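You operate a simulated robot arm through the tools that you are given. There is no shell and no other tool. Be economical: measure what you need, move in short steps, check, and stop when the job is done.

The job below is to be done with a simulated robot arm. You get a single attempt, and the scene is never put back.

## Task
Keep the soup warm: cover the steel pan and use the warm key.
Fine: pan on the small zone, steel lid on, hob on, warm key once; leave the hob on.

It is judged by the outcome, as a careful person would: the job done as asked, and still so three seconds after it is handed in. It fails if anything else is knocked over, pushed out of place, dropped, spilled or broken. A push-on lid holds only when it is set on centred and level and pressed home; a screw cap is set on level and turned clockwise until tight.

## Robot
A 7-joint arm with a two-finger parallel gripper, fixed in place. Base frame: the origin is at the foot of the arm, x ahead of it, y to its left, z up; the work surface is at about z = 900. Readings come in mm, degrees, newtons and seconds.
With the tool pointing down near the work surface it reaches from about 460 to 920 mm from the base axis. Its first joint turns from -115.0 to 115.0 degrees. Payload 3.91 kg.
Tool frame: the origin (TCP) lies between the finger pads and is the grasp point; the fingertips stand 30 mm ahead of it; z points along the fingers, y is the line along which they close. The gripper opens to 110 mm. The fingers are 20 mm wide and 10 mm thick; the gripper's body (48 by 112 mm) begins 55 mm behind the TCP.
Orientation is told as [roll, pitch, yaw] about the base's x, y, z axes, in that order, counted from this pose: with the fingers straight down and closing along the base's y, the tool's x points along the base's -x, its y along +y and its z along -z.

## Interface
- The arm moves only by the tool arm_command. Its argument "targets" is a list of rows, each a list of 7 numbers: the shift along the base's x, y, z in mm, then the turn, a rotation vector about the base's x, y, z in rad, then the closure, from 0 (fully open) to 1 (shut). In form: [[dx, dy, dz, ax, ay, az, grip], ...]. A call has 1 to 8 rows; each row is the pose to reach, as a shift and turn from the pose commanded when the call began. Each row takes 0.2 s and may step no farther than 50 mm and 8.6 degrees from the row before; otherwise, or with a gripper value out of range, the whole call is refused. A pose out of reach is approached as far as the arm can. The call stops where the force on the tool passes 40 N (or 10 N more than at its start, if that is more) or the arm is blocked; 0.2 s more then pass. Each finger travels about 153 mm/s and halts on what it meets, pressing with about 37 N; the grip force reading is that of the motor and also rises with nothing between the fingers. The clock runs only during rows and for 0.2 s after the last one: add rows that repeat a pose to give the fingers time. The reply holds the time, the measured pose of the TCP, the force on the tool along the base axes, the opening and the grip force, in the units named above and with some noise, and new pictures: "show" is both (left out), scene, wrist or none.
- Cameras (640 x 400 px; columns grow to the right, rows downward): "scene" is fixed at [50, -499.2, 1515]; the picture's right is [0.29, -0.96, 0.00], its down [-0.48, -0.15, -0.87] and it looks along [0.83, 0.25, -0.50] (base axes); focal length 313 px, centre (320, 200). "wrist" rides on the gripper at [-36, 0, -57] in the tool frame; the picture's right is [0.00, -1.00, 0.00], its down [0.97, 0.00, -0.24] and it looks along [0.24, 0.00, 0.97] (tool axes); focal length 218 px, centre (320, 200). There is no depth. A picture from a camera that has moved, and an enlarged one, comes with that camera's place and axes in the base frame and with its lens.
- slide_trunk(by): slides the trunk up (or, below 0, down) by that many mm; the arm rides with it, the base frame stays. It gives what a move gives, with no picture.
- zoom(camera, box): a new picture of the part [left, top, right, bottom] of that camera's present view, enlarged. The clock stands still meanwhile.
- job_done(): hands the job in; it is judged then, once.

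Go step by step. Nothing tells you positions but the pictures and the camera data: compare them with the known pose of the tool, close in by small moves and look again before you grip or let go. The budget is 120 turns and 150 pictures, counting those below and the enlarged ones. Unless the task says otherwise, let go and move clear before handing in, and close with one line.

The tools are called after "Request:" as name(argument=value, ...) on one line, values as JSON. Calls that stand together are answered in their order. arm_command: Moves the arm, as the interface text tells. Its arguments: {"type":"object","properties":{"targets":{"type":"array"},"show":{"type":"string","enum":["both","scene","wrist","none"]}},"required":["targets"]} The other tools are called the same way: slide_trunk (by) slides the trunk up or down; zoom (camera, box) takes an enlarged picture of a part of a camera's view; job_done () hands the job in.

At the start:

```text
t: 0.0
tcp_pos: [594.5, -304.3, 1191.7]
orientation: [0.1, -0.1, 0.0]
wrist_force: [0.3, 0.1, -0.6]
gripper_width: 109.9
grasp_force: 0.2
trunk travel left (down, up): [-850.0, 140.0]
```

scene: 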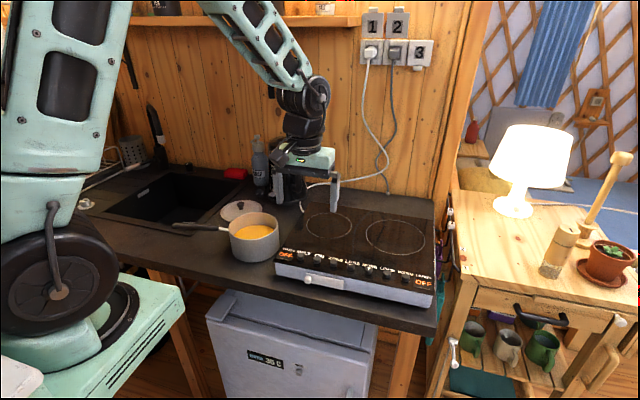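
wrist: 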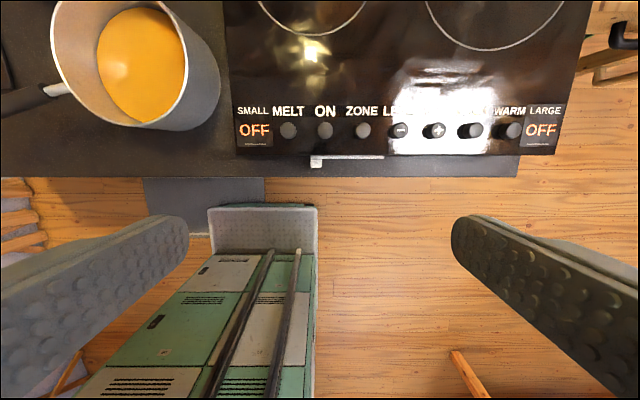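

I see the pan with soup to the left of the hob, a lid behind it, and the hob with a row of keys on its front edge. I'll take enlarged views first.

Request:
zoom(camera="scene", box=[160, 160, 320, 280])

Request:
zoom(camera="scene", box=[260, 180, 450, 310])

Request:
zoom(camera="wrist", box=[220, 80, 580, 190])

```text
3.33 times, centred on (240, 220) of scene
camera zoom: at [50.0, -499.2, 1515.0], right [0.29, -0.96, 0.0], down [-0.48, -0.15, -0.87], along [0.83, 0.25, -0.5], focal length 1043 px, centre (587, 133)
```

zoom: 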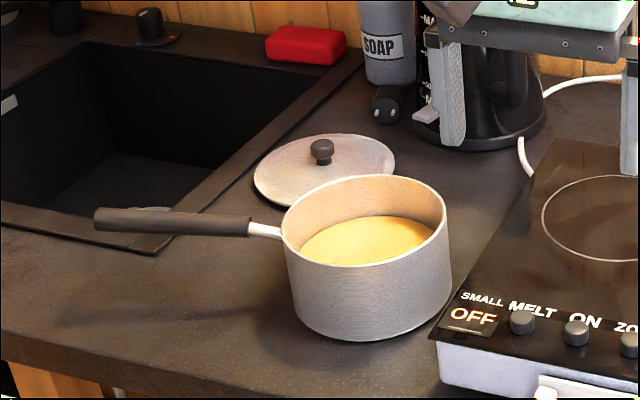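

```text
3.08 times, centred on (355, 245) of scene
camera zoom: at [50.0, -499.2, 1515.0], right [0.29, -0.96, 0.0], down [-0.48, -0.15, -0.87], along [0.83, 0.25, -0.5], focal length 963 px, centre (212, 62)
```

zoom: 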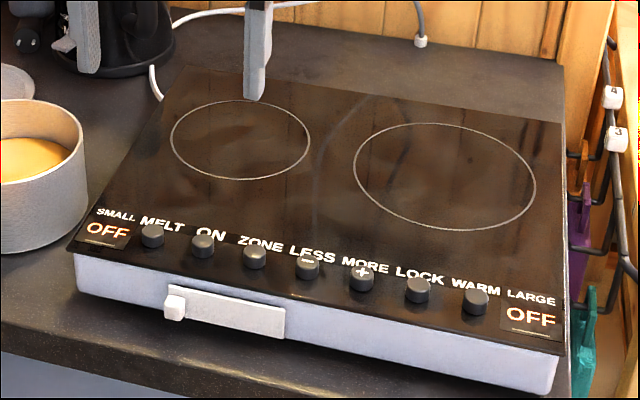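

```text
1.78 times, centred on (400, 135) of wrist
camera zoom: at [629.2, -304.4, 1248.0], right [0.0, -1.0, 0.0], down [-0.97, 0.0, 0.24], along [-0.24, 0.0, -0.97], focal length 388 px, centre (178, 316)
```

zoom: 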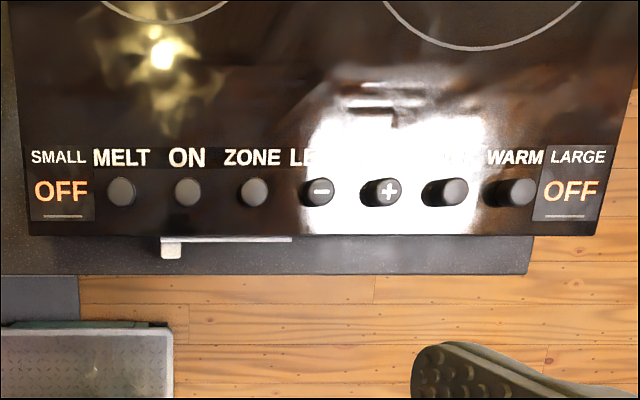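

The hob top is at about z=960, the small zone is centred near (830, -295), and the pan is near (672, -90) with its handle pointing to +y. I'll move over the handle while turning the gripper so it closes across it.

Request:
arm_command(targets=[[7, 40, 0, 0, 0, -0.145, 0], [14, 80, 0, 0, 0, -0.29, 0], [21, 120, 0, 0, 0, -0.435, 0], [28, 160, 0, 0, 0, -0.58, 0], [35, 200, 0, 0, 0, -0.725, 0], [42, 240, 0, 0, 0, -0.87, 0], [49, 280, 0, 0, 0, -1.015, 0], [56, 320, 0, 0, 0, -1.16, 0]], show="none")

Request:
arm_command(targets=[[0, 0, 0, 0, 0, -0.11, 0], [0, 0, 0, 0, 0, -0.21, 0], [0, 0, 0, 0, 0, -0.21, 0]])

```text
t: 1.8
tcp_pos: [649.7, 18.9, 1194.7]
orientation: [0.1, 0.0, -66.6]
wrist_force: [0.1, -0.2, -0.9]
gripper_width: 109.8
grasp_force: 0.1
trunk travel left (down, up): [-850.0, 140.0]
```

```text
t: 2.6
tcp_pos: [649.9, 16.5, 1193.6]
orientation: [0.0, 0.0, -78.5]
wrist_force: [0.8, 0.1, -0.3]
gripper_width: 110.4
grasp_force: 0.0
trunk travel left (down, up): [-850.0, 140.0]
camera wrist: at [656.4, -19.1, 1249.7], right [-0.98, -0.2, 0.0], down [-0.19, 0.95, 0.24], along [-0.05, 0.24, -0.97], focal length 218 px, centre (320, 200)
```

scene: 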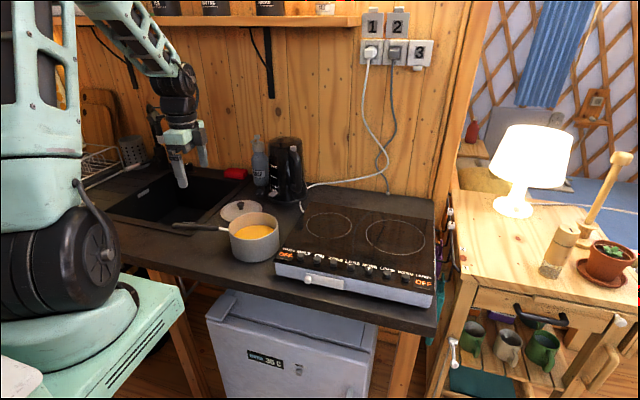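
wrist: 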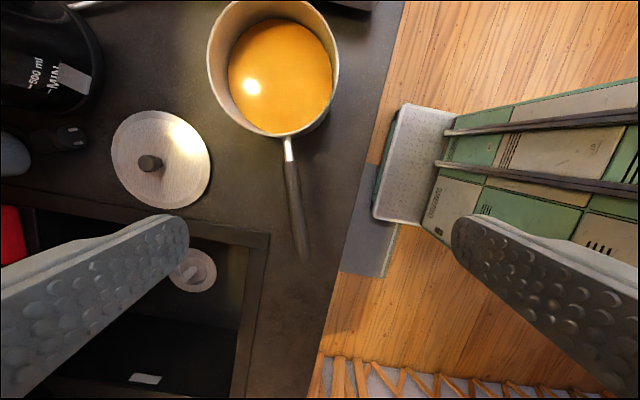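

The pan centre is about (722, -89) with the rim at z≈984, and the handle runs from about (685, 2) to (649, 130) at z≈985. I'll look closely before descending.

Request:
zoom(camera="wrist", box=[180, 0, 420, 150])

Request:
zoom(camera="wrist", box=[90, 130, 330, 280])

Request:
arm_command(targets=[[15, 0, -40, 0, 0, 0.06, 0], [30, 0, -80, 0, 0, 0.12, 0], [37, 0, -120, 0, 0, 0.12, 0], [37, 0, -120, 0, 0, 0.12, 0]])

```text
2.67 times, centred on (300, 75) of wrist
camera zoom: at [656.4, -19.1, 1249.7], right [-0.98, -0.2, 0.0], down [-0.19, 0.95, 0.24], along [-0.05, 0.24, -0.97], focal length 582 px, centre (373, 533)
```

zoom: 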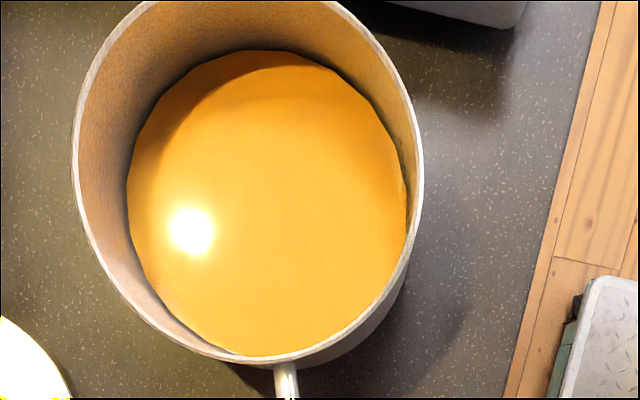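

```text
2.67 times, centred on (210, 205) of wrist
camera zoom: at [656.4, -19.1, 1249.7], right [-0.98, -0.2, 0.0], down [-0.19, 0.95, 0.24], along [-0.05, 0.24, -0.97], focal length 582 px, centre (613, 187)
```

zoom: 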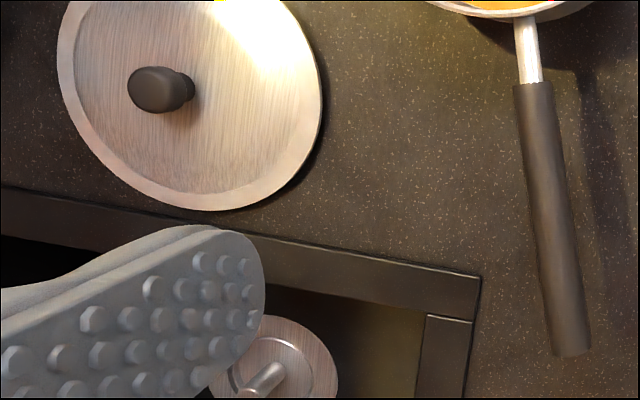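

```text
t: 3.6
tcp_pos: [687.9, 16.3, 1075.3]
orientation: [0.1, 0.1, -71.6]
wrist_force: [-0.2, 0.0, -0.2]
gripper_width: 110.3
grasp_force: 0.1
trunk travel left (down, up): [-850.0, 140.0]
camera wrist: at [699.5, -18.1, 1130.2], right [-0.95, -0.32, 0.0], down [-0.31, 0.92, 0.24], along [-0.08, 0.23, -0.97], focal length 218 px, centre (320, 200)
```

scene: 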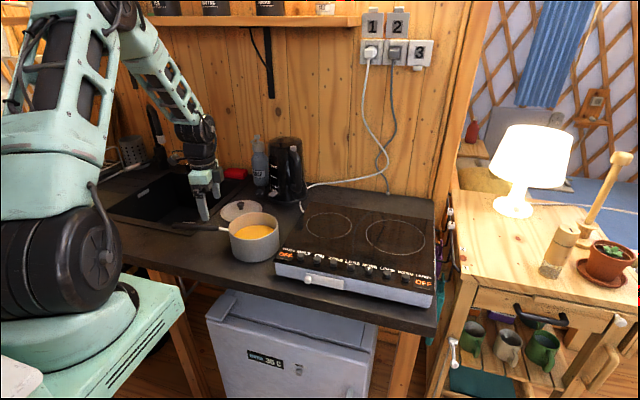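
wrist: 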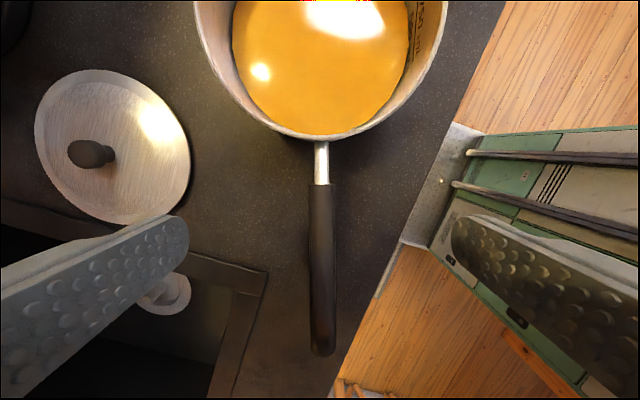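

The handle is aligned with the gripper. I'll descend to it and close.

Request:
arm_command(targets=[[0, 0, -45, 0, 0, 0, 0], [0, 0, -85, 0, 0, 0, 0], [0, 0, -93, 0, 0, 0, 0.3], [0, 0, -93, 0, 0, 0, 0.6], [0, 0, -93, 0, 0, 0, 0.7]])

```text
t: 4.8
tcp_pos: [686.5, 18.5, 979.0]
orientation: [0.0, 0.0, -71.7]
wrist_force: [0.5, 0.4, -0.5]
gripper_width: 33.0
grasp_force: 0.0
trunk travel left (down, up): [-850.0, 140.0]
camera wrist: at [698.1, -16.3, 1035.1], right [-0.95, -0.32, 0.0], down [-0.31, 0.92, 0.24], along [-0.08, 0.23, -0.97], focal length 218 px, centre (320, 200)
```

scene: 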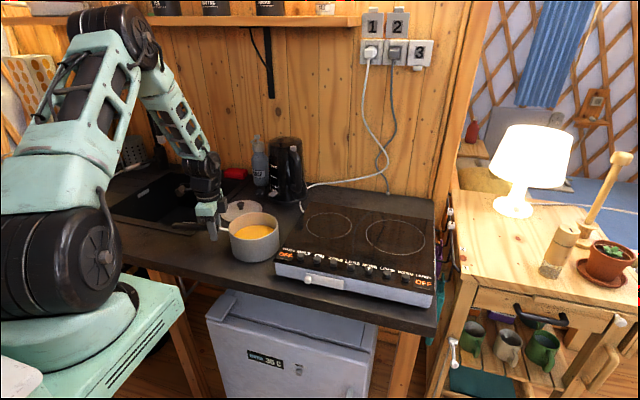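
wrist: 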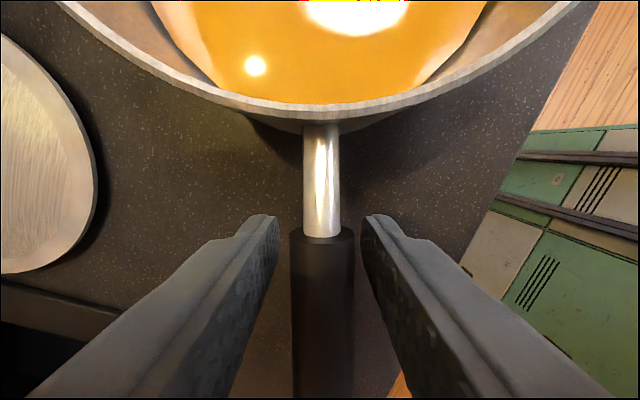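

The handle sits between the pads at TCP height. I'll close and try a 12 mm lift.

Request:
arm_command(targets=[[0, 0, 0, 0, 0, 0, 1], [0, 0, 0, 0, 0, 0, 1], [0, 0, 0, 0, 0, 0, 1]], show="none")

Request:
arm_command(targets=[[0, 0, 3, 0, 0, 0, 1], [0, 0, 6, 0, 0, 0, 1], [0, 0, 9, 0, 0, 0, 1], [0, 0, 12, 0, 0, 0, 1], [0, 0, 12, 0, 0, 0, 1]])

Request:
zoom(camera="scene", box=[180, 180, 300, 280])

```text
t: 5.6
tcp_pos: [687.5, 18.4, 978.8]
orientation: [0.0, 0.0, -71.6]
wrist_force: [-0.4, 0.0, 0.5]
gripper_width: 21.2
grasp_force: 37.0
trunk travel left (down, up): [-850.0, 140.0]
```

```text
t: 6.8
tcp_pos: [687.2, 18.5, 991.0]
orientation: [-0.1, 0.0, -71.5]
wrist_force: [-0.3, 0.1, -4.6]
gripper_width: 21.4
grasp_force: 37.0
trunk travel left (down, up): [-850.0, 140.0]
camera wrist: at [697.9, -17.4, 1046.8], right [-0.95, -0.31, 0.0], down [-0.31, 0.92, 0.24], along [-0.08, 0.23, -0.97], focal length 218 px, centre (320, 200)
```

scene: 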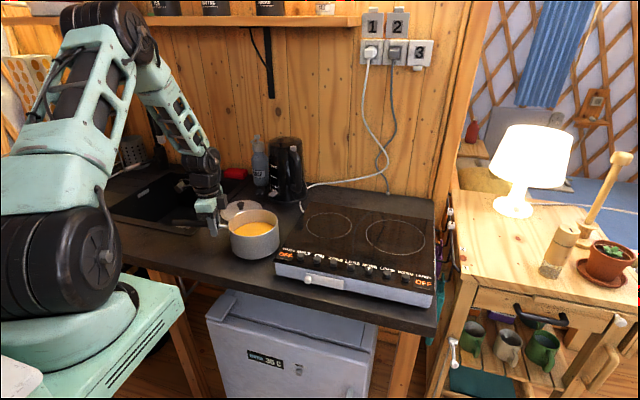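
wrist: 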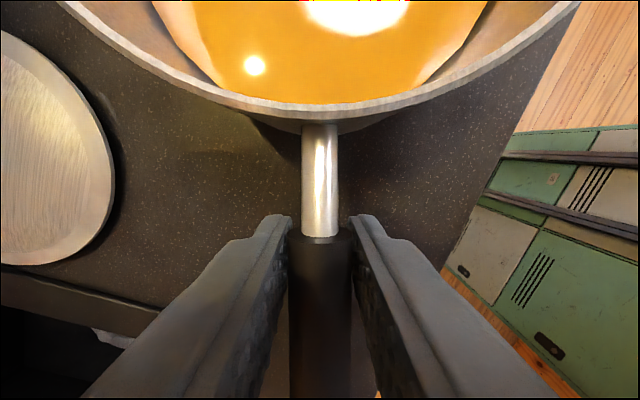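

```text
4.00 times, centred on (240, 230) of scene
camera zoom: at [50.0, -499.2, 1515.0], right [0.29, -0.96, 0.0], down [-0.48, -0.15, -0.87], along [0.83, 0.25, -0.5], focal length 1251 px, centre (640, 80)
```

zoom: 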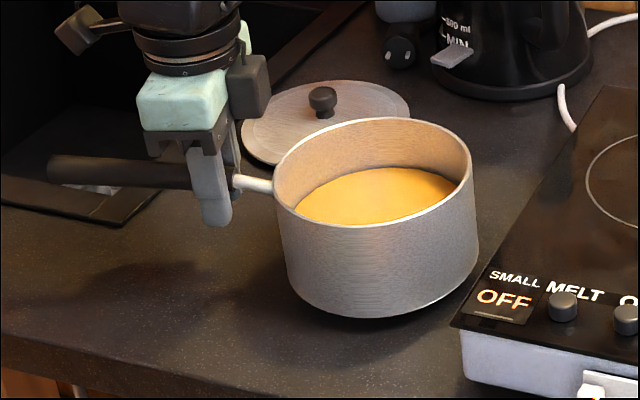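

The pan lifts level, with about 4.6 N of load. I'll raise it well above the hob and move it part of the way.

Request:
arm_command(targets=[[0, 0, 20, 0, 0, 0, 1], [0, 0, 45, 0, 0, 0, 1], [0, 0, 70, 0, 0, 0, 1], [0, 0, 85, 0, 0, 0, 1], [8, -15, 88, 0, 0, 0, 1], [18, -35, 88, 0, 0, 0, 1], [28, -60, 88, 0, 0, 0, 1], [38, -80, 88, 0, 0, 0, 1]], show="none")

Request:
arm_command(targets=[[12, -25, 0, 0, 0, 0, 1], [24, -50, 0, 0, 0, 0, 1], [36, -75, 0, 0, 0, 0, 1], [48, -100, 0, 0, 0, 0, 1], [60, -118, 0, 0, 0, 0, 1], [66, -126, 0, 0, 0, 0, 1], [66, -126, 0, 0, 0, 0, 1]])

Request:
zoom(camera="scene", box=[250, 170, 450, 300])

```text
t: 8.6
tcp_pos: [726.2, -64.8, 1078.4]
orientation: [0.0, 0.1, -71.6]
wrist_force: [-0.4, -0.5, -3.5]
gripper_width: 21.2
grasp_force: 37.3
trunk travel left (down, up): [-850.0, 140.0]
```

```text
t: 10.2
tcp_pos: [790.9, -188.6, 1077.9]
orientation: [0.0, 0.1, -71.6]
wrist_force: [0.0, 0.7, -3.7]
gripper_width: 21.2
grasp_force: 36.6
trunk travel left (down, up): [-850.0, 140.0]
camera wrist: at [802.2, -223.5, 1134.6], right [-0.95, -0.32, 0.0], down [-0.31, 0.92, 0.24], along [-0.08, 0.23, -0.97], focal length 218 px, centre (320, 200)
```

scene: 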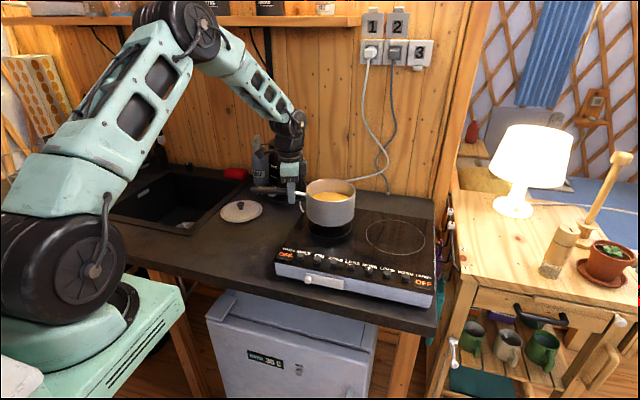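
wrist: 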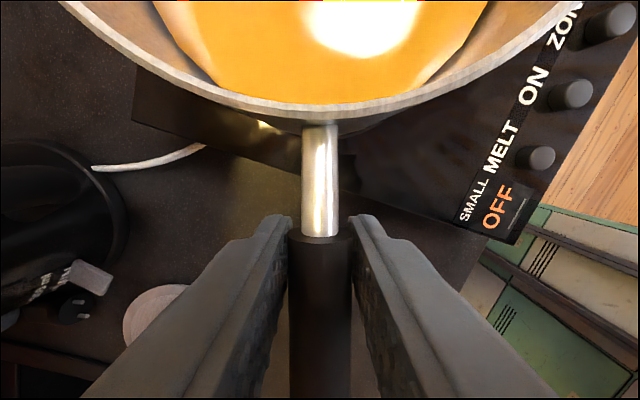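

```text
3.08 times, centred on (350, 235) of scene
camera zoom: at [50.0, -499.2, 1515.0], right [0.29, -0.96, 0.0], down [-0.48, -0.15, -0.87], along [0.83, 0.25, -0.5], focal length 963 px, centre (228, 92)
```

zoom: 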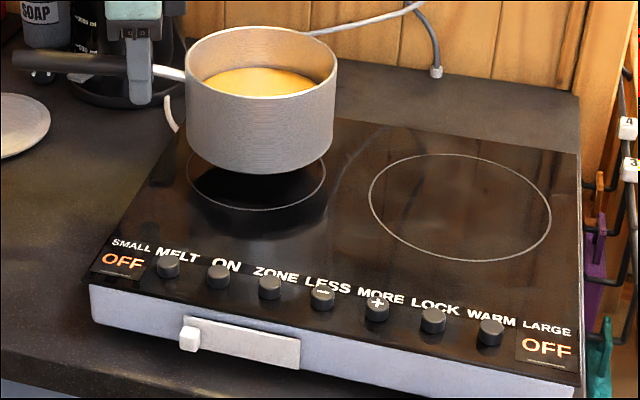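

The pan is over the small zone, about 40 mm above it. I'll lower it close to the glass and compare it with the ring.

Request:
arm_command(targets=[[2, 0, -12, 0, 0, 0, 1], [3, 0, -24, 0, 0, 0, 1], [3, 0, -28, 0, 0, 0, 1], [3, 0, -28, 0, 0, 0, 1]], show="none")

Request:
zoom(camera="scene", box=[280, 170, 400, 260])

```text
t: 11.2
tcp_pos: [793.0, -189.2, 1050.7]
orientation: [0.0, 0.1, -71.7]
wrist_force: [-0.8, -0.4, -4.3]
gripper_width: 21.1
grasp_force: 37.0
trunk travel left (down, up): [-850.0, 140.0]
```

```text
4.44 times, centred on (340, 215) of scene
camera zoom: at [50.0, -499.2, 1515.0], right [0.29, -0.96, 0.0], down [-0.48, -0.15, -0.87], along [0.83, 0.25, -0.5], focal length 1390 px, centre (231, 133)
```

zoom: 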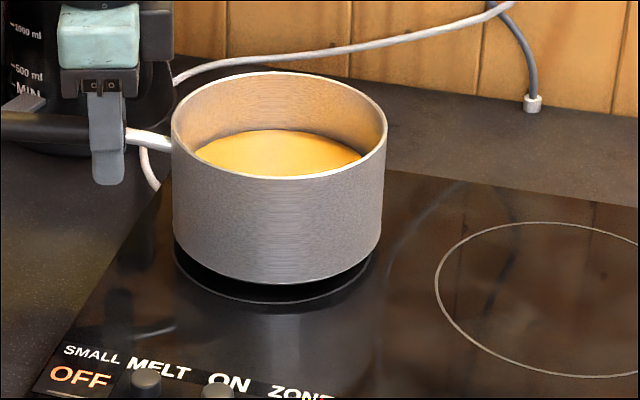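

Request:
arm_command(targets=[[0, 2, -3, 0, 0, 0, 1], [0, 3, -6, 0, 0, 0, 1], [0, 3, -9, 0, 0, 0, 1], [0, 3, -9, 0, 0, 0, 1]], show="none")

Request:
zoom(camera="scene", box=[280, 170, 400, 260])

```text
t: 12.2
tcp_pos: [793.2, -185.9, 1043.5]
orientation: [0.1, 0.0, -71.6]
wrist_force: [-1.5, 0.4, 4.1]
gripper_width: 21.4
grasp_force: 37.0
trunk travel left (down, up): [-850.0, 140.0]
```

```text
4.44 times, centred on (340, 215) of scene
camera zoom: at [50.0, -499.2, 1515.0], right [0.29, -0.96, 0.0], down [-0.48, -0.15, -0.87], along [0.83, 0.25, -0.5], focal length 1390 px, centre (231, 133)
```

zoom: 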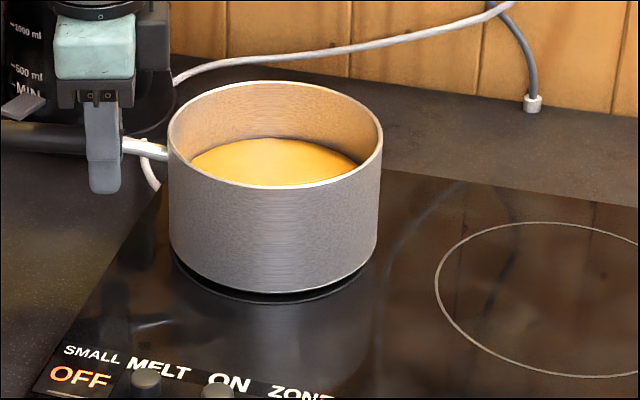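

The pan touches the glass (top at about z=964) but sits about 8 mm too far back. I'll lift slightly, shift and set it down.

Request:
arm_command(targets=[[0, 0, 6, 0, 0, 0, 1], [-5, 0, 6, 0, 0, 0, 1], [-8, -1, 6, 0, 0, 0, 1], [-8, -1, 3, 0, 0, 0, 1], [-8, -1, 1, 0, 0, 0, 1], [-8, -1, 1, 0, 0, 0, 1]], show="none")

Request:
zoom(camera="scene", box=[280, 170, 400, 260])

```text
t: 13.6
tcp_pos: [785.1, -186.8, 1044.7]
orientation: [0.1, 0.0, -71.5]
wrist_force: [-1.7, 1.0, -0.1]
gripper_width: 21.2
grasp_force: 36.5
trunk travel left (down, up): [-850.0, 140.0]
```

```text
4.44 times, centred on (340, 215) of scene
camera zoom: at [50.0, -499.2, 1515.0], right [0.29, -0.96, 0.0], down [-0.48, -0.15, -0.87], along [0.83, 0.25, -0.5], focal length 1390 px, centre (231, 133)
```

zoom: 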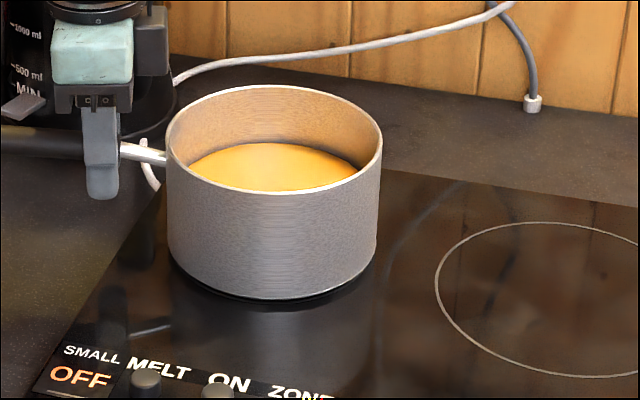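

The ring is essentially covered and the pan rests on the glass. I'll release and rise.

Request:
arm_command(targets=[[0, 0, 0, 0, 0, 0, 0.75], [0, 0, 0, 0, 0, 0, 0.5], [0, 0, 0, 0, 0, 0, 0.5], [0, 0, 40, 0, 0, 0, 0.5], [0, 0, 90, 0, 0, 0, 0.5], [0, 0, 130, 0, 0, 0, 0.5], [0, 0, 130, 0, 0, 0, 0.5]])

Request:
zoom(camera="scene", box=[280, 170, 400, 260])

Request:
zoom(camera="scene", box=[200, 180, 300, 240])

```text
t: 15.2
tcp_pos: [787.0, -185.7, 1176.9]
orientation: [0.0, 0.1, -71.6]
wrist_force: [-0.4, -0.4, 0.7]
gripper_width: 55.0
grasp_force: 0.1
trunk travel left (down, up): [-850.0, 140.0]
camera wrist: at [797.7, -219.6, 1233.1], right [-0.95, -0.31, 0.0], down [-0.31, 0.92, 0.24], along [-0.08, 0.23, -0.97], focal length 218 px, centre (320, 200)
```

scene: 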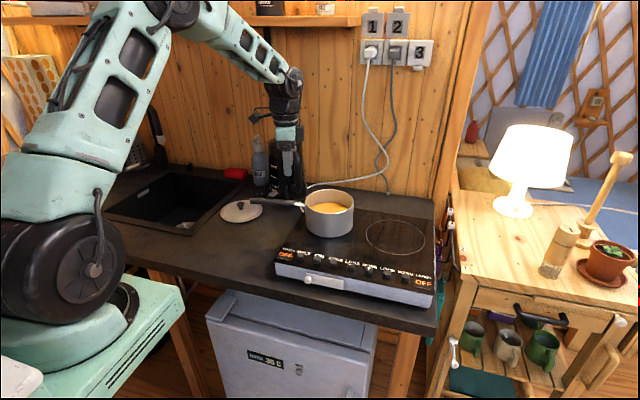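
wrist: 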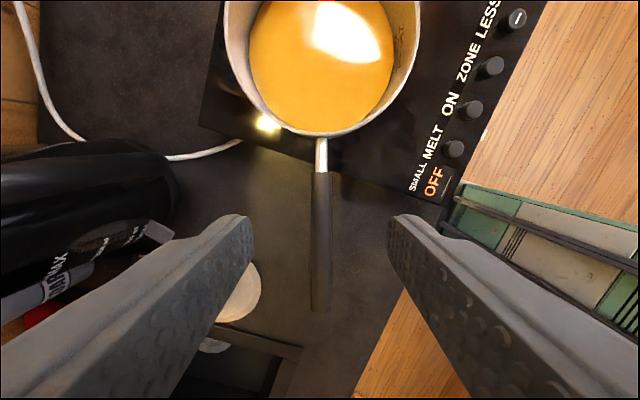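

```text
4.44 times, centred on (340, 215) of scene
camera zoom: at [50.0, -499.2, 1515.0], right [0.29, -0.96, 0.0], down [-0.48, -0.15, -0.87], along [0.83, 0.25, -0.5], focal length 1390 px, centre (231, 133)
```

zoom: 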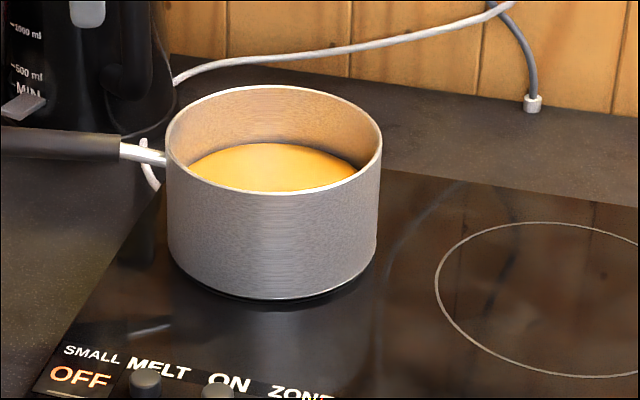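

```text
6.40 times, centred on (250, 210) of scene
camera zoom: at [50.0, -499.2, 1515.0], right [0.29, -0.96, 0.0], down [-0.48, -0.15, -0.87], along [0.83, 0.25, -0.5], focal length 2002 px, centre (768, 136)
```

zoom: 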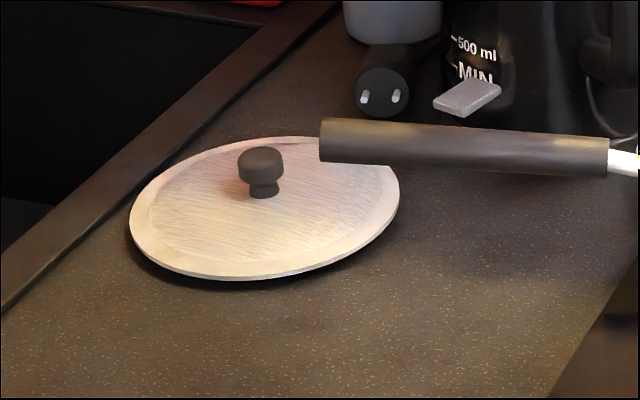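

The pan stayed put on the zone. The lid's knob is at about (901, 58, 926), so I'll move above it at height.

Request:
arm_command(targets=[[14, 35, 0, 0, 0, 0, 0.3], [28, 70, 0, 0, 0, 0, 0.3], [42, 105, 0, 0, 0, 0, 0.3], [56, 140, 0, 0, 0, 0, 0.3], [70, 175, 0, 0, 0, 0, 0.3], [84, 205, -15, 0, 0, 0, 0.3], [98, 230, -40, 0, 0, 0, 0.3], [112, 244, -70, 0, 0, 0, 0.3]], show="none")

Request:
arm_command(targets=[[0, 0, -20, 0, 0, 0, 0.3], [0, 0, -40, 0, 0, 0, 0.3], [0, 0, -40, 0, 0, 0, 0.3]])

```text
t: 17.0
tcp_pos: [897.1, 57.5, 1100.9]
orientation: [-0.1, 0.0, -71.5]
wrist_force: [0.0, -0.4, 1.0]
gripper_width: 77.0
grasp_force: 0.0
trunk travel left (down, up): [-850.0, 140.0]
```

```text
t: 17.8
tcp_pos: [896.1, 57.4, 1061.9]
orientation: [0.1, 0.1, -71.6]
wrist_force: [-0.4, -0.4, 1.0]
gripper_width: 77.1
grasp_force: 0.0
trunk travel left (down, up): [-850.0, 140.0]
camera wrist: at [907.8, 23.0, 1118.7], right [-0.95, -0.32, 0.0], down [-0.31, 0.92, 0.24], along [-0.08, 0.23, -0.97], focal length 218 px, centre (320, 200)
```

scene: 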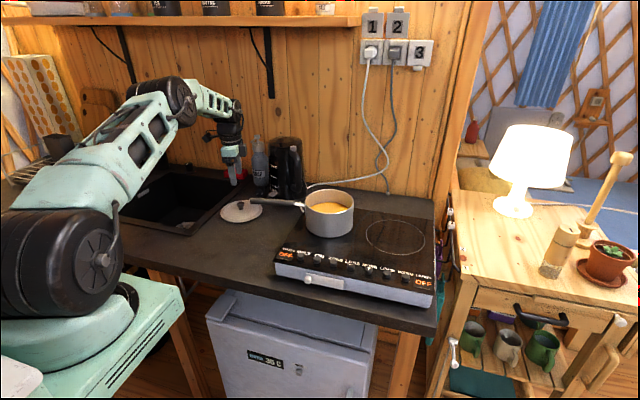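
wrist: 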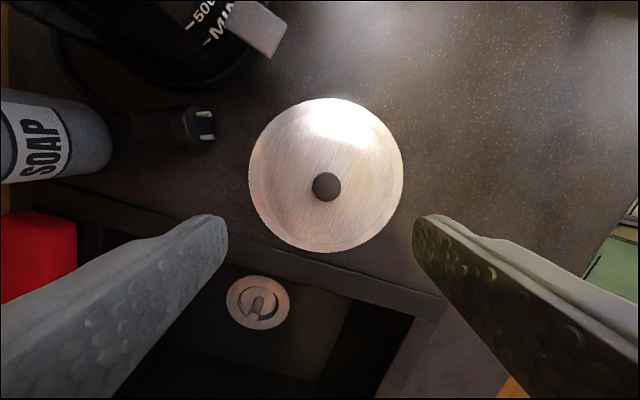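

The knob is about 6 mm to the right of the tool axis. I'll correct, descend partway and look.

Request:
arm_command(targets=[[-6, -2, -35, 0, 0, 0, 0.3], [-6, -2, -70, 0, 0, 0, 0.4], [-6, -2, -100, 0, 0, 0, 0.45], [-6, -2, -100, 0, 0, 0, 0.45]], show="wrist")

Request:
zoom(camera="scene", box=[200, 160, 300, 240])

```text
t: 18.8
tcp_pos: [889.9, 53.4, 961.1]
orientation: [0.0, 0.0, -71.6]
wrist_force: [-0.4, 0.2, 0.2]
gripper_width: 60.4
grasp_force: 0.0
trunk travel left (down, up): [-850.0, 140.0]
camera wrist: at [901.4, 18.9, 1016.5], right [-0.95, -0.32, 0.0], down [-0.31, 0.92, 0.24], along [-0.08, 0.23, -0.97], focal length 218 px, centre (320, 200)
```

wrist: 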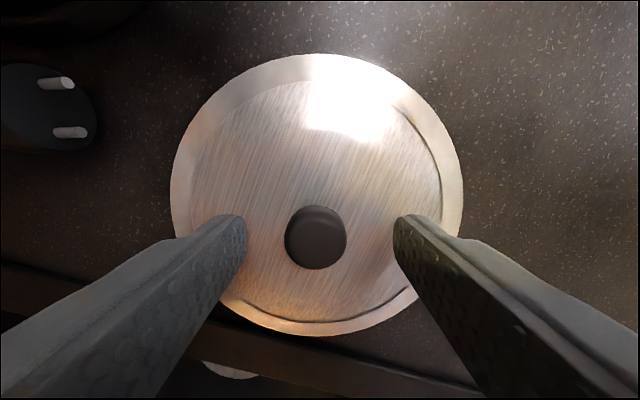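

```text
5.00 times, centred on (250, 200) of scene
camera zoom: at [50.0, -499.2, 1515.0], right [0.29, -0.96, 0.0], down [-0.48, -0.15, -0.87], along [0.83, 0.25, -0.5], focal length 1564 px, centre (670, 200)
```

zoom: 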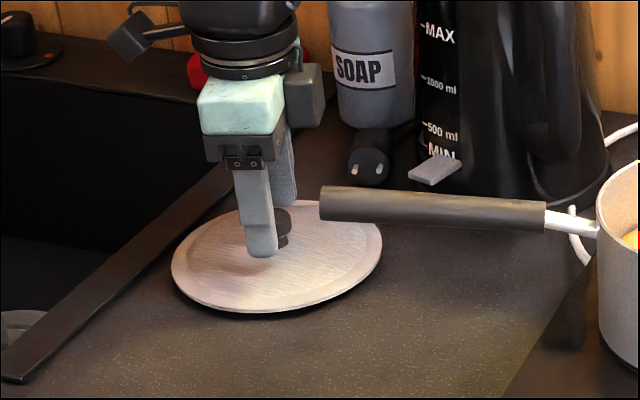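

The knob is centred between the fingers. I'll go down the last 17 mm and close on it.

Request:
arm_command(targets=[[1, 0, -10, 0, 0, 0, 0.45], [1, 0, -17, 0, 0, 0, 0.5], [1, 0, -17, 0, 0, 0, 1], [1, 0, -17, 0, 0, 0, 1], [1, 0, -17, 0, 0, 0, 1]], show="wrist")

Request:
zoom(camera="scene", box=[200, 160, 300, 240])

```text
t: 20.0
tcp_pos: [892.5, 53.4, 946.4]
orientation: [0.3, 0.0, -71.6]
wrist_force: [3.6, 0.1, 19.1]
gripper_width: 23.8
grasp_force: 37.0
trunk travel left (down, up): [-850.0, 140.0]
camera wrist: at [904.5, 19.3, 1002.6], right [-0.95, -0.32, 0.0], down [-0.31, 0.92, 0.24], along [-0.07, 0.23, -0.97], focal length 218 px, centre (320, 200)
```

wrist: 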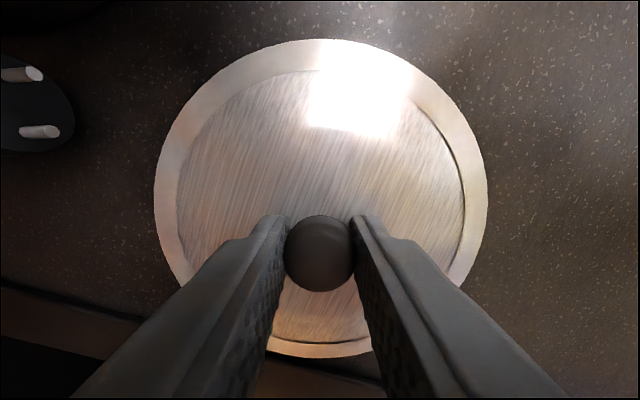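

```text
5.00 times, centred on (250, 200) of scene
camera zoom: at [50.0, -499.2, 1515.0], right [0.29, -0.96, 0.0], down [-0.48, -0.15, -0.87], along [0.83, 0.25, -0.5], focal length 1564 px, centre (670, 200)
```

zoom: 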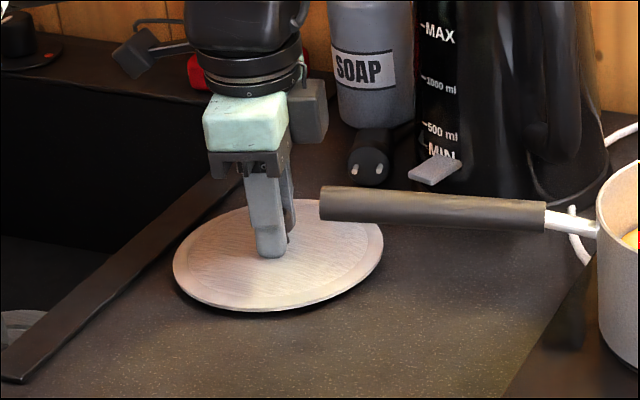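

The fingertips touch the lid at z≈916 and hold the knob at 24 mm. I'll lift a little and check that the lid hangs level.

Request:
arm_command(targets=[[0, 0, 5, 0, 0, 0, 1], [0, 0, 15, 0, 0, 0, 1], [0, 0, 35, 0, 0, 0, 1], [0, 0, 60, 0, 0, 0, 1], [0, 0, 60, 0, 0, 0, 1]], show="wrist")

Request:
zoom(camera="scene", box=[200, 160, 300, 240])

```text
t: 21.2
tcp_pos: [890.8, 56.4, 1005.3]
orientation: [0.0, -0.1, -71.5]
wrist_force: [-0.6, 0.2, -1.0]
gripper_width: 23.6
grasp_force: 37.2
trunk travel left (down, up): [-850.0, 140.0]
camera wrist: at [901.6, 21.0, 1062.2], right [-0.95, -0.32, 0.0], down [-0.31, 0.92, 0.24], along [-0.08, 0.23, -0.97], focal length 218 px, centre (320, 200)
```

wrist: 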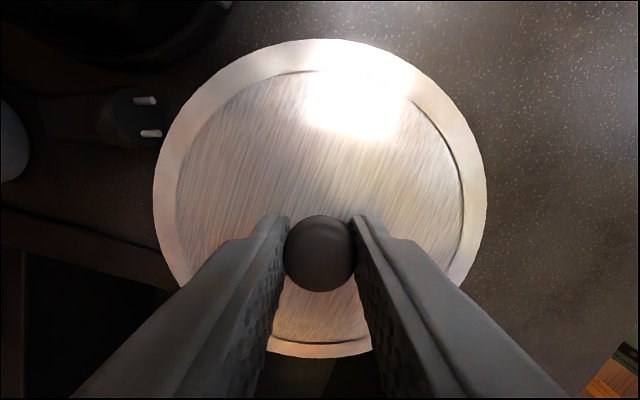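

```text
5.00 times, centred on (250, 200) of scene
camera zoom: at [50.0, -499.2, 1515.0], right [0.29, -0.96, 0.0], down [-0.48, -0.15, -0.87], along [0.83, 0.25, -0.5], focal length 1564 px, centre (670, 200)
```

zoom: 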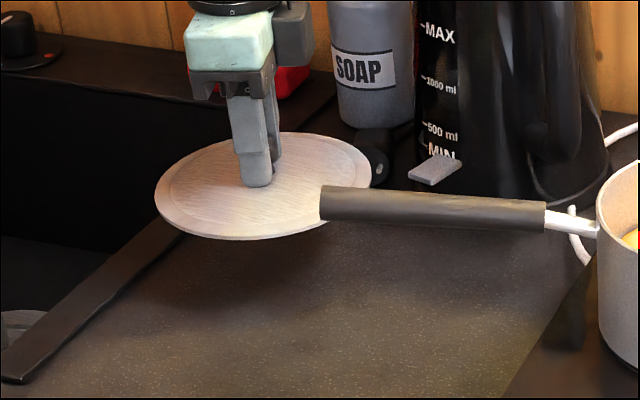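

The lid hangs level and centred. I'll raise it, bring it inward away from the kettle and carry it over the pan near (821, -295).

Request:
arm_command(targets=[[-5, 0, 35, 0, 0, 0, 1], [-15, -5, 75, 0, 0, 0, 1], [-30, -15, 115, 0, 0, 0, 1], [-50, -40, 145, 0, 0, 0, 1], [-65, -70, 150, 0, 0, 0, 1], [-70, -105, 150, 0, 0, 0, 1], [-70, -140, 150, 0, 0, 0, 1], [-70, -175, 150, 0, 0, 0, 1]], show="none")

Request:
arm_command(targets=[[0, -35, 0, 0, 0, 0, 1], [0, -70, 0, 0, 0, 0, 1], [0, -105, 0, 0, 0, 0, 1], [0, -135, 0, 0, 0, 0, 1], [0, -160, 0, 0, 0, 0, 1], [0, -175, -10, 0, 0, 0, 1], [0, -175, -20, 0, 0, 0, 1]])

Request:
zoom(camera="scene", box=[280, 150, 400, 240])

```text
t: 23.0
tcp_pos: [823.2, -122.5, 1156.7]
orientation: [-0.1, 0.1, -71.6]
wrist_force: [-0.3, 0.2, -1.0]
gripper_width: 23.7
grasp_force: 37.2
trunk travel left (down, up): [-850.0, 140.0]
```

```text
t: 24.6
tcp_pos: [823.4, -297.0, 1133.1]
orientation: [0.0, 0.0, -71.6]
wrist_force: [-0.1, -0.3, -0.8]
gripper_width: 23.4
grasp_force: 36.8
trunk travel left (down, up): [-850.0, 140.0]
camera wrist: at [834.2, -331.3, 1189.8], right [-0.95, -0.32, 0.0], down [-0.31, 0.92, 0.24], along [-0.08, 0.23, -0.97], focal length 218 px, centre (320, 200)
```

scene: 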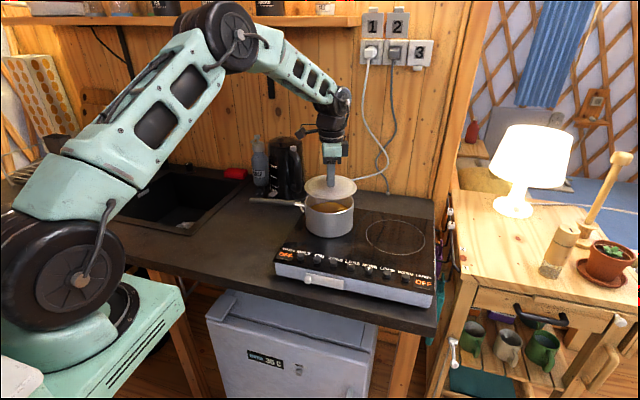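
wrist: 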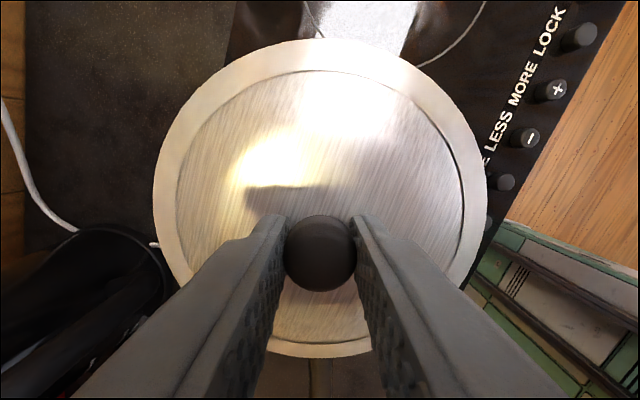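

```text
4.44 times, centred on (340, 195) of scene
camera zoom: at [50.0, -499.2, 1515.0], right [0.29, -0.96, 0.0], down [-0.48, -0.15, -0.87], along [0.83, 0.25, -0.5], focal length 1390 px, centre (231, 222)
```

zoom: 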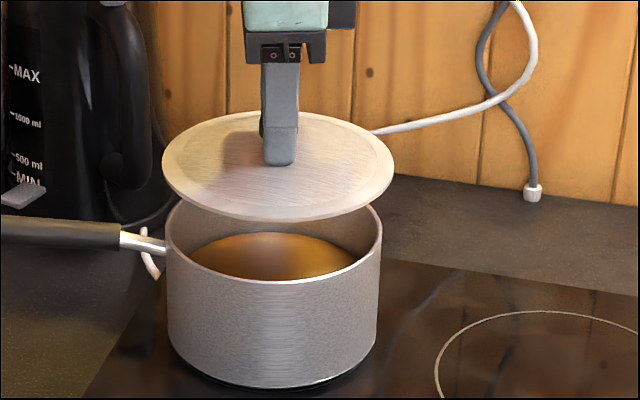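

The lid needs about 2.5 mm towards (-x, +y), which agrees with my pan estimate. I'll correct and lower it to just above the rim.

Request:
arm_command(targets=[[-2, 2, -8, 0, 0, 0, 1], [-3, 3, -16, 0, 0, 0, 1], [-3, 3, -26, 0, 0, 0, 1], [-3, 3, -26, 0, 0, 0, 1]], show="none")

Request:
zoom(camera="scene", box=[295, 170, 365, 220])

```text
t: 25.6
tcp_pos: [821.0, -292.6, 1108.7]
orientation: [0.0, 0.0, -71.6]
wrist_force: [0.1, -0.3, -0.8]
gripper_width: 23.6
grasp_force: 37.2
trunk travel left (down, up): [-850.0, 140.0]
```

```text
8.00 times, centred on (330, 195) of scene
camera zoom: at [50.0, -499.2, 1515.0], right [0.29, -0.96, 0.0], down [-0.48, -0.15, -0.87], along [0.83, 0.25, -0.5], focal length 2503 px, centre (240, 240)
```

zoom: 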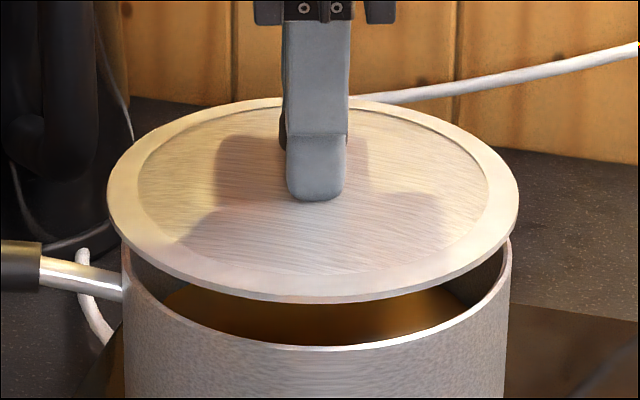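

Request:
arm_command(targets=[[0.5, -1.5, -5, 0, 0, 0, 1], [0.5, -1.5, -10, 0, 0, 0, 1], [0.5, -1.5, -13, 0, 0, 0, 1], [0.5, -1.5, -13, 0, 0, 0, 1]], show="none")

Request:
zoom(camera="scene", box=[295, 180, 365, 230])

```text
t: 26.6
tcp_pos: [820.4, -294.3, 1096.2]
orientation: [0.0, 0.0, -71.6]
wrist_force: [-0.3, 0.5, -1.2]
gripper_width: 23.2
grasp_force: 37.8
trunk travel left (down, up): [-850.0, 140.0]
```

```text
8.00 times, centred on (330, 205) of scene
camera zoom: at [50.0, -499.2, 1515.0], right [0.29, -0.96, 0.0], down [-0.48, -0.15, -0.87], along [0.83, 0.25, -0.5], focal length 2503 px, centre (240, 160)
```

zoom: 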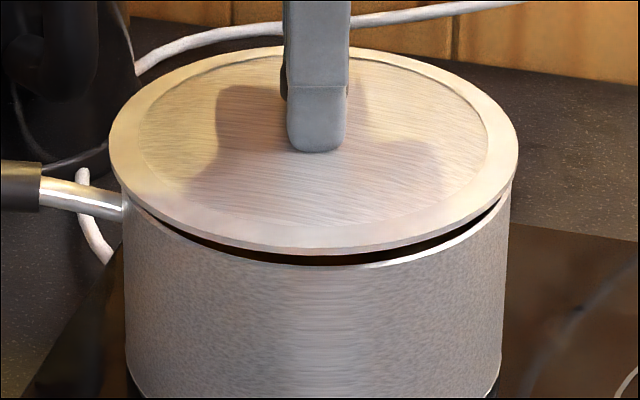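

The lid is within about 1 mm of concentric, with a small gap left. I'll nudge it and lower gently while watching the force.

Request:
arm_command(targets=[[0.3, -1, 0, 0, 0, 0, 1], [0.3, -1, -2, 0, 0, 0, 1], [0.3, -1, -4, 0, 0, 0, 1], [0.3, -1, -5, 0, 0, 0, 1], [0.3, -1, -5, 0, 0, 0, 1]], show="none")

Request:
zoom(camera="scene", box=[295, 180, 365, 230])

```text
t: 27.8
tcp_pos: [820.6, -294.4, 1091.2]
orientation: [0.0, 0.1, -71.5]
wrist_force: [0.1, 0.4, -0.5]
gripper_width: 23.6
grasp_force: 37.2
trunk travel left (down, up): [-850.0, 140.0]
```

```text
8.00 times, centred on (330, 205) of scene
camera zoom: at [50.0, -499.2, 1515.0], right [0.29, -0.96, 0.0], down [-0.48, -0.15, -0.87], along [0.83, 0.25, -0.5], focal length 2503 px, centre (240, 160)
```

zoom: 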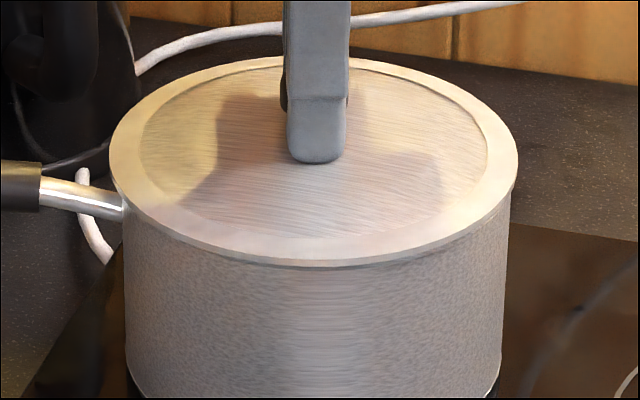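

No contact force yet. I'll continue down in small steps.

Request:
arm_command(targets=[[0, -0.5, -2, 0, 0, 0, 1], [0, -0.5, -4, 0, 0, 0, 1], [0, -0.5, -6, 0, 0, 0, 1], [0, -0.5, -6, 0, 0, 0, 1]], show="none")

Request:
zoom(camera="scene", box=[295, 180, 365, 230])

```text
t: 28.8
tcp_pos: [820.7, -292.9, 1088.6]
orientation: [0.2, -0.1, -71.7]
wrist_force: [2.2, -2.8, 17.8]
gripper_width: 23.6
grasp_force: 37.1
trunk travel left (down, up): [-850.0, 140.0]
```

```text
8.00 times, centred on (330, 205) of scene
camera zoom: at [50.0, -499.2, 1515.0], right [0.29, -0.96, 0.0], down [-0.48, -0.15, -0.87], along [0.83, 0.25, -0.5], focal length 2503 px, centre (240, 160)
```

zoom: 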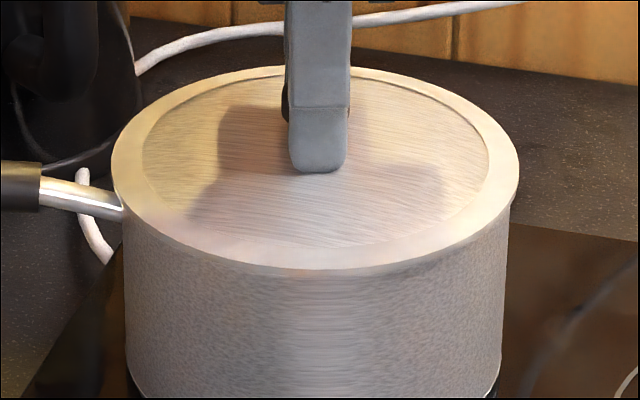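

The lid's flange is at the rim and contact force has risen to 18 N. I'll press it home further.

Request:
arm_command(targets=[[0, -0.5, -3, 0, 0, 0, 1], [0, -0.5, -6, 0, 0, 0, 1], [0, -0.5, -9, 0, 0, 0, 1]], show="wrist")

Request:
zoom(camera="scene", box=[295, 180, 365, 230])

```text
t: 29.3
tcp_pos: [822.2, -294.8, 1089.4]
orientation: [0.6, -0.2, -71.6]
wrist_force: [-0.8, 1.1, 14.4]
gripper_width: 23.5
grasp_force: 37.0
trunk travel left (down, up): [-850.0, 140.0]
stopped in row 2: the force on the tool passed its limit (the readings are from after the stop); the commanded pose is now the measured one
camera wrist: at [833.0, -329.0, 1144.7], right [-0.95, -0.32, -0.01], down [-0.31, 0.92, 0.24], along [-0.07, 0.23, -0.97], focal length 218 px, centre (320, 200)
```

wrist: 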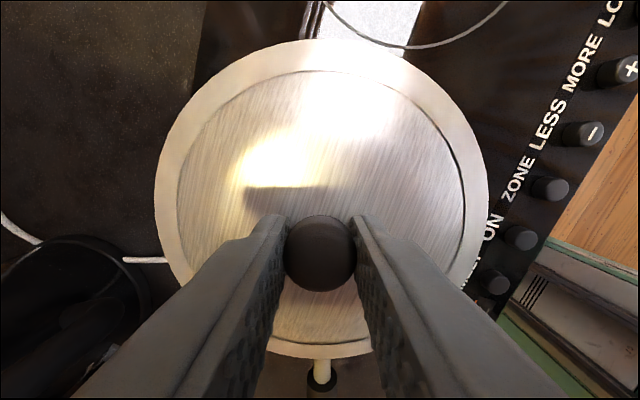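

```text
8.00 times, centred on (330, 205) of scene
camera zoom: at [50.0, -499.2, 1515.0], right [0.29, -0.96, 0.0], down [-0.48, -0.15, -0.87], along [0.83, 0.25, -0.5], focal length 2503 px, centre (240, 160)
```

zoom: 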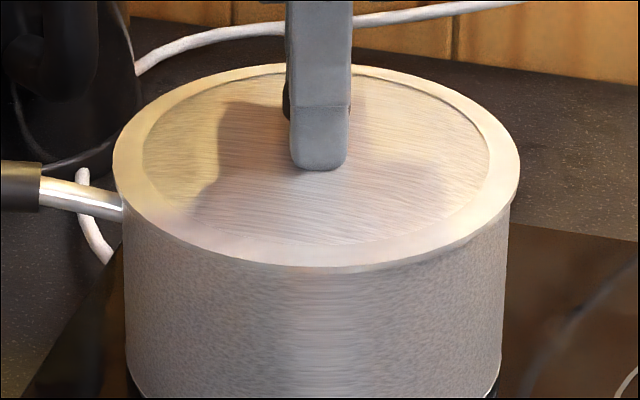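

Pressing is stopped at over 40 N with the lid at the rim. I'll open, back off and inspect how it sits.

Request:
arm_command(targets=[[0, 0, 0, 0, 0, 0, 0.7], [0, 0, 0, 0, 0, 0, 0.6], [0, 0, 30, 0, 0, 0, 0.6], [0, 0, 70, 0, 0, 0, 0.6], [0, 0, 110, 0, 0, 0, 0.6], [0, 0, 110, 0, 0, 0, 0.6]])

Request:
zoom(camera="scene", box=[295, 180, 365, 230])

Request:
zoom(camera="wrist", box=[220, 60, 440, 260])

```text
t: 30.7
tcp_pos: [825.0, -294.0, 1196.6]
orientation: [0.2, 0.0, -71.6]
wrist_force: [0.2, 0.2, 0.2]
gripper_width: 43.9
grasp_force: 0.1
trunk travel left (down, up): [-850.0, 140.0]
camera wrist: at [835.4, -327.7, 1253.3], right [-0.95, -0.31, 0.0], down [-0.31, 0.92, 0.24], along [-0.07, 0.23, -0.97], focal length 218 px, centre (320, 200)
```

scene: 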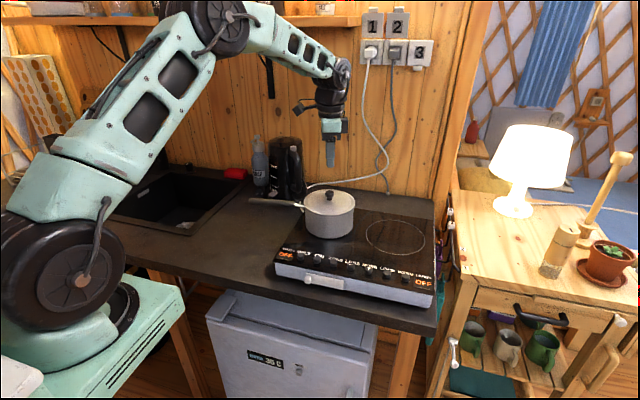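
wrist: 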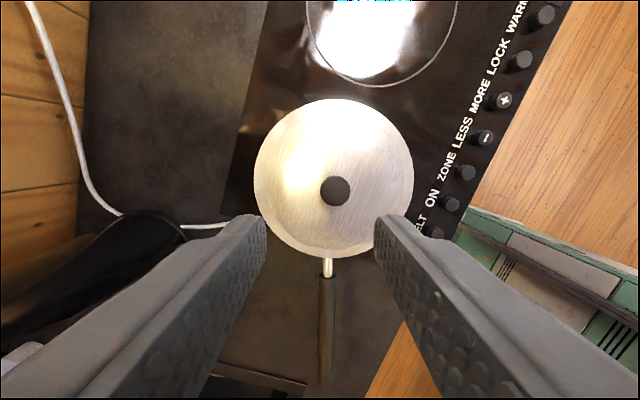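

```text
8.00 times, centred on (330, 205) of scene
camera zoom: at [50.0, -499.2, 1515.0], right [0.29, -0.96, 0.0], down [-0.48, -0.15, -0.87], along [0.83, 0.25, -0.5], focal length 2503 px, centre (240, 160)
```

zoom: 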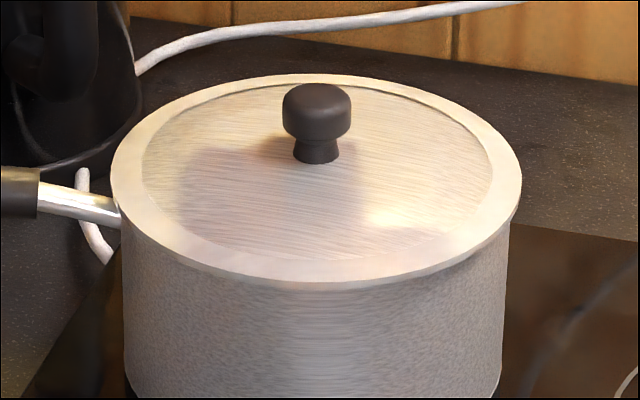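

```text
2.00 times, centred on (330, 160) of wrist
camera zoom: at [835.4, -327.7, 1253.3], right [-0.95, -0.31, 0.0], down [-0.31, 0.92, 0.24], along [-0.07, 0.23, -0.97], focal length 436 px, centre (300, 280)
```

zoom: 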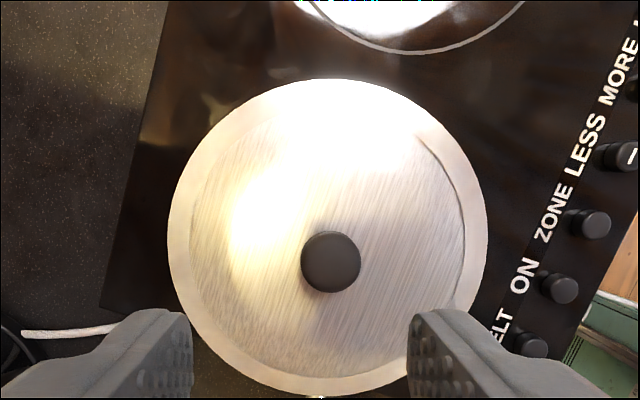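

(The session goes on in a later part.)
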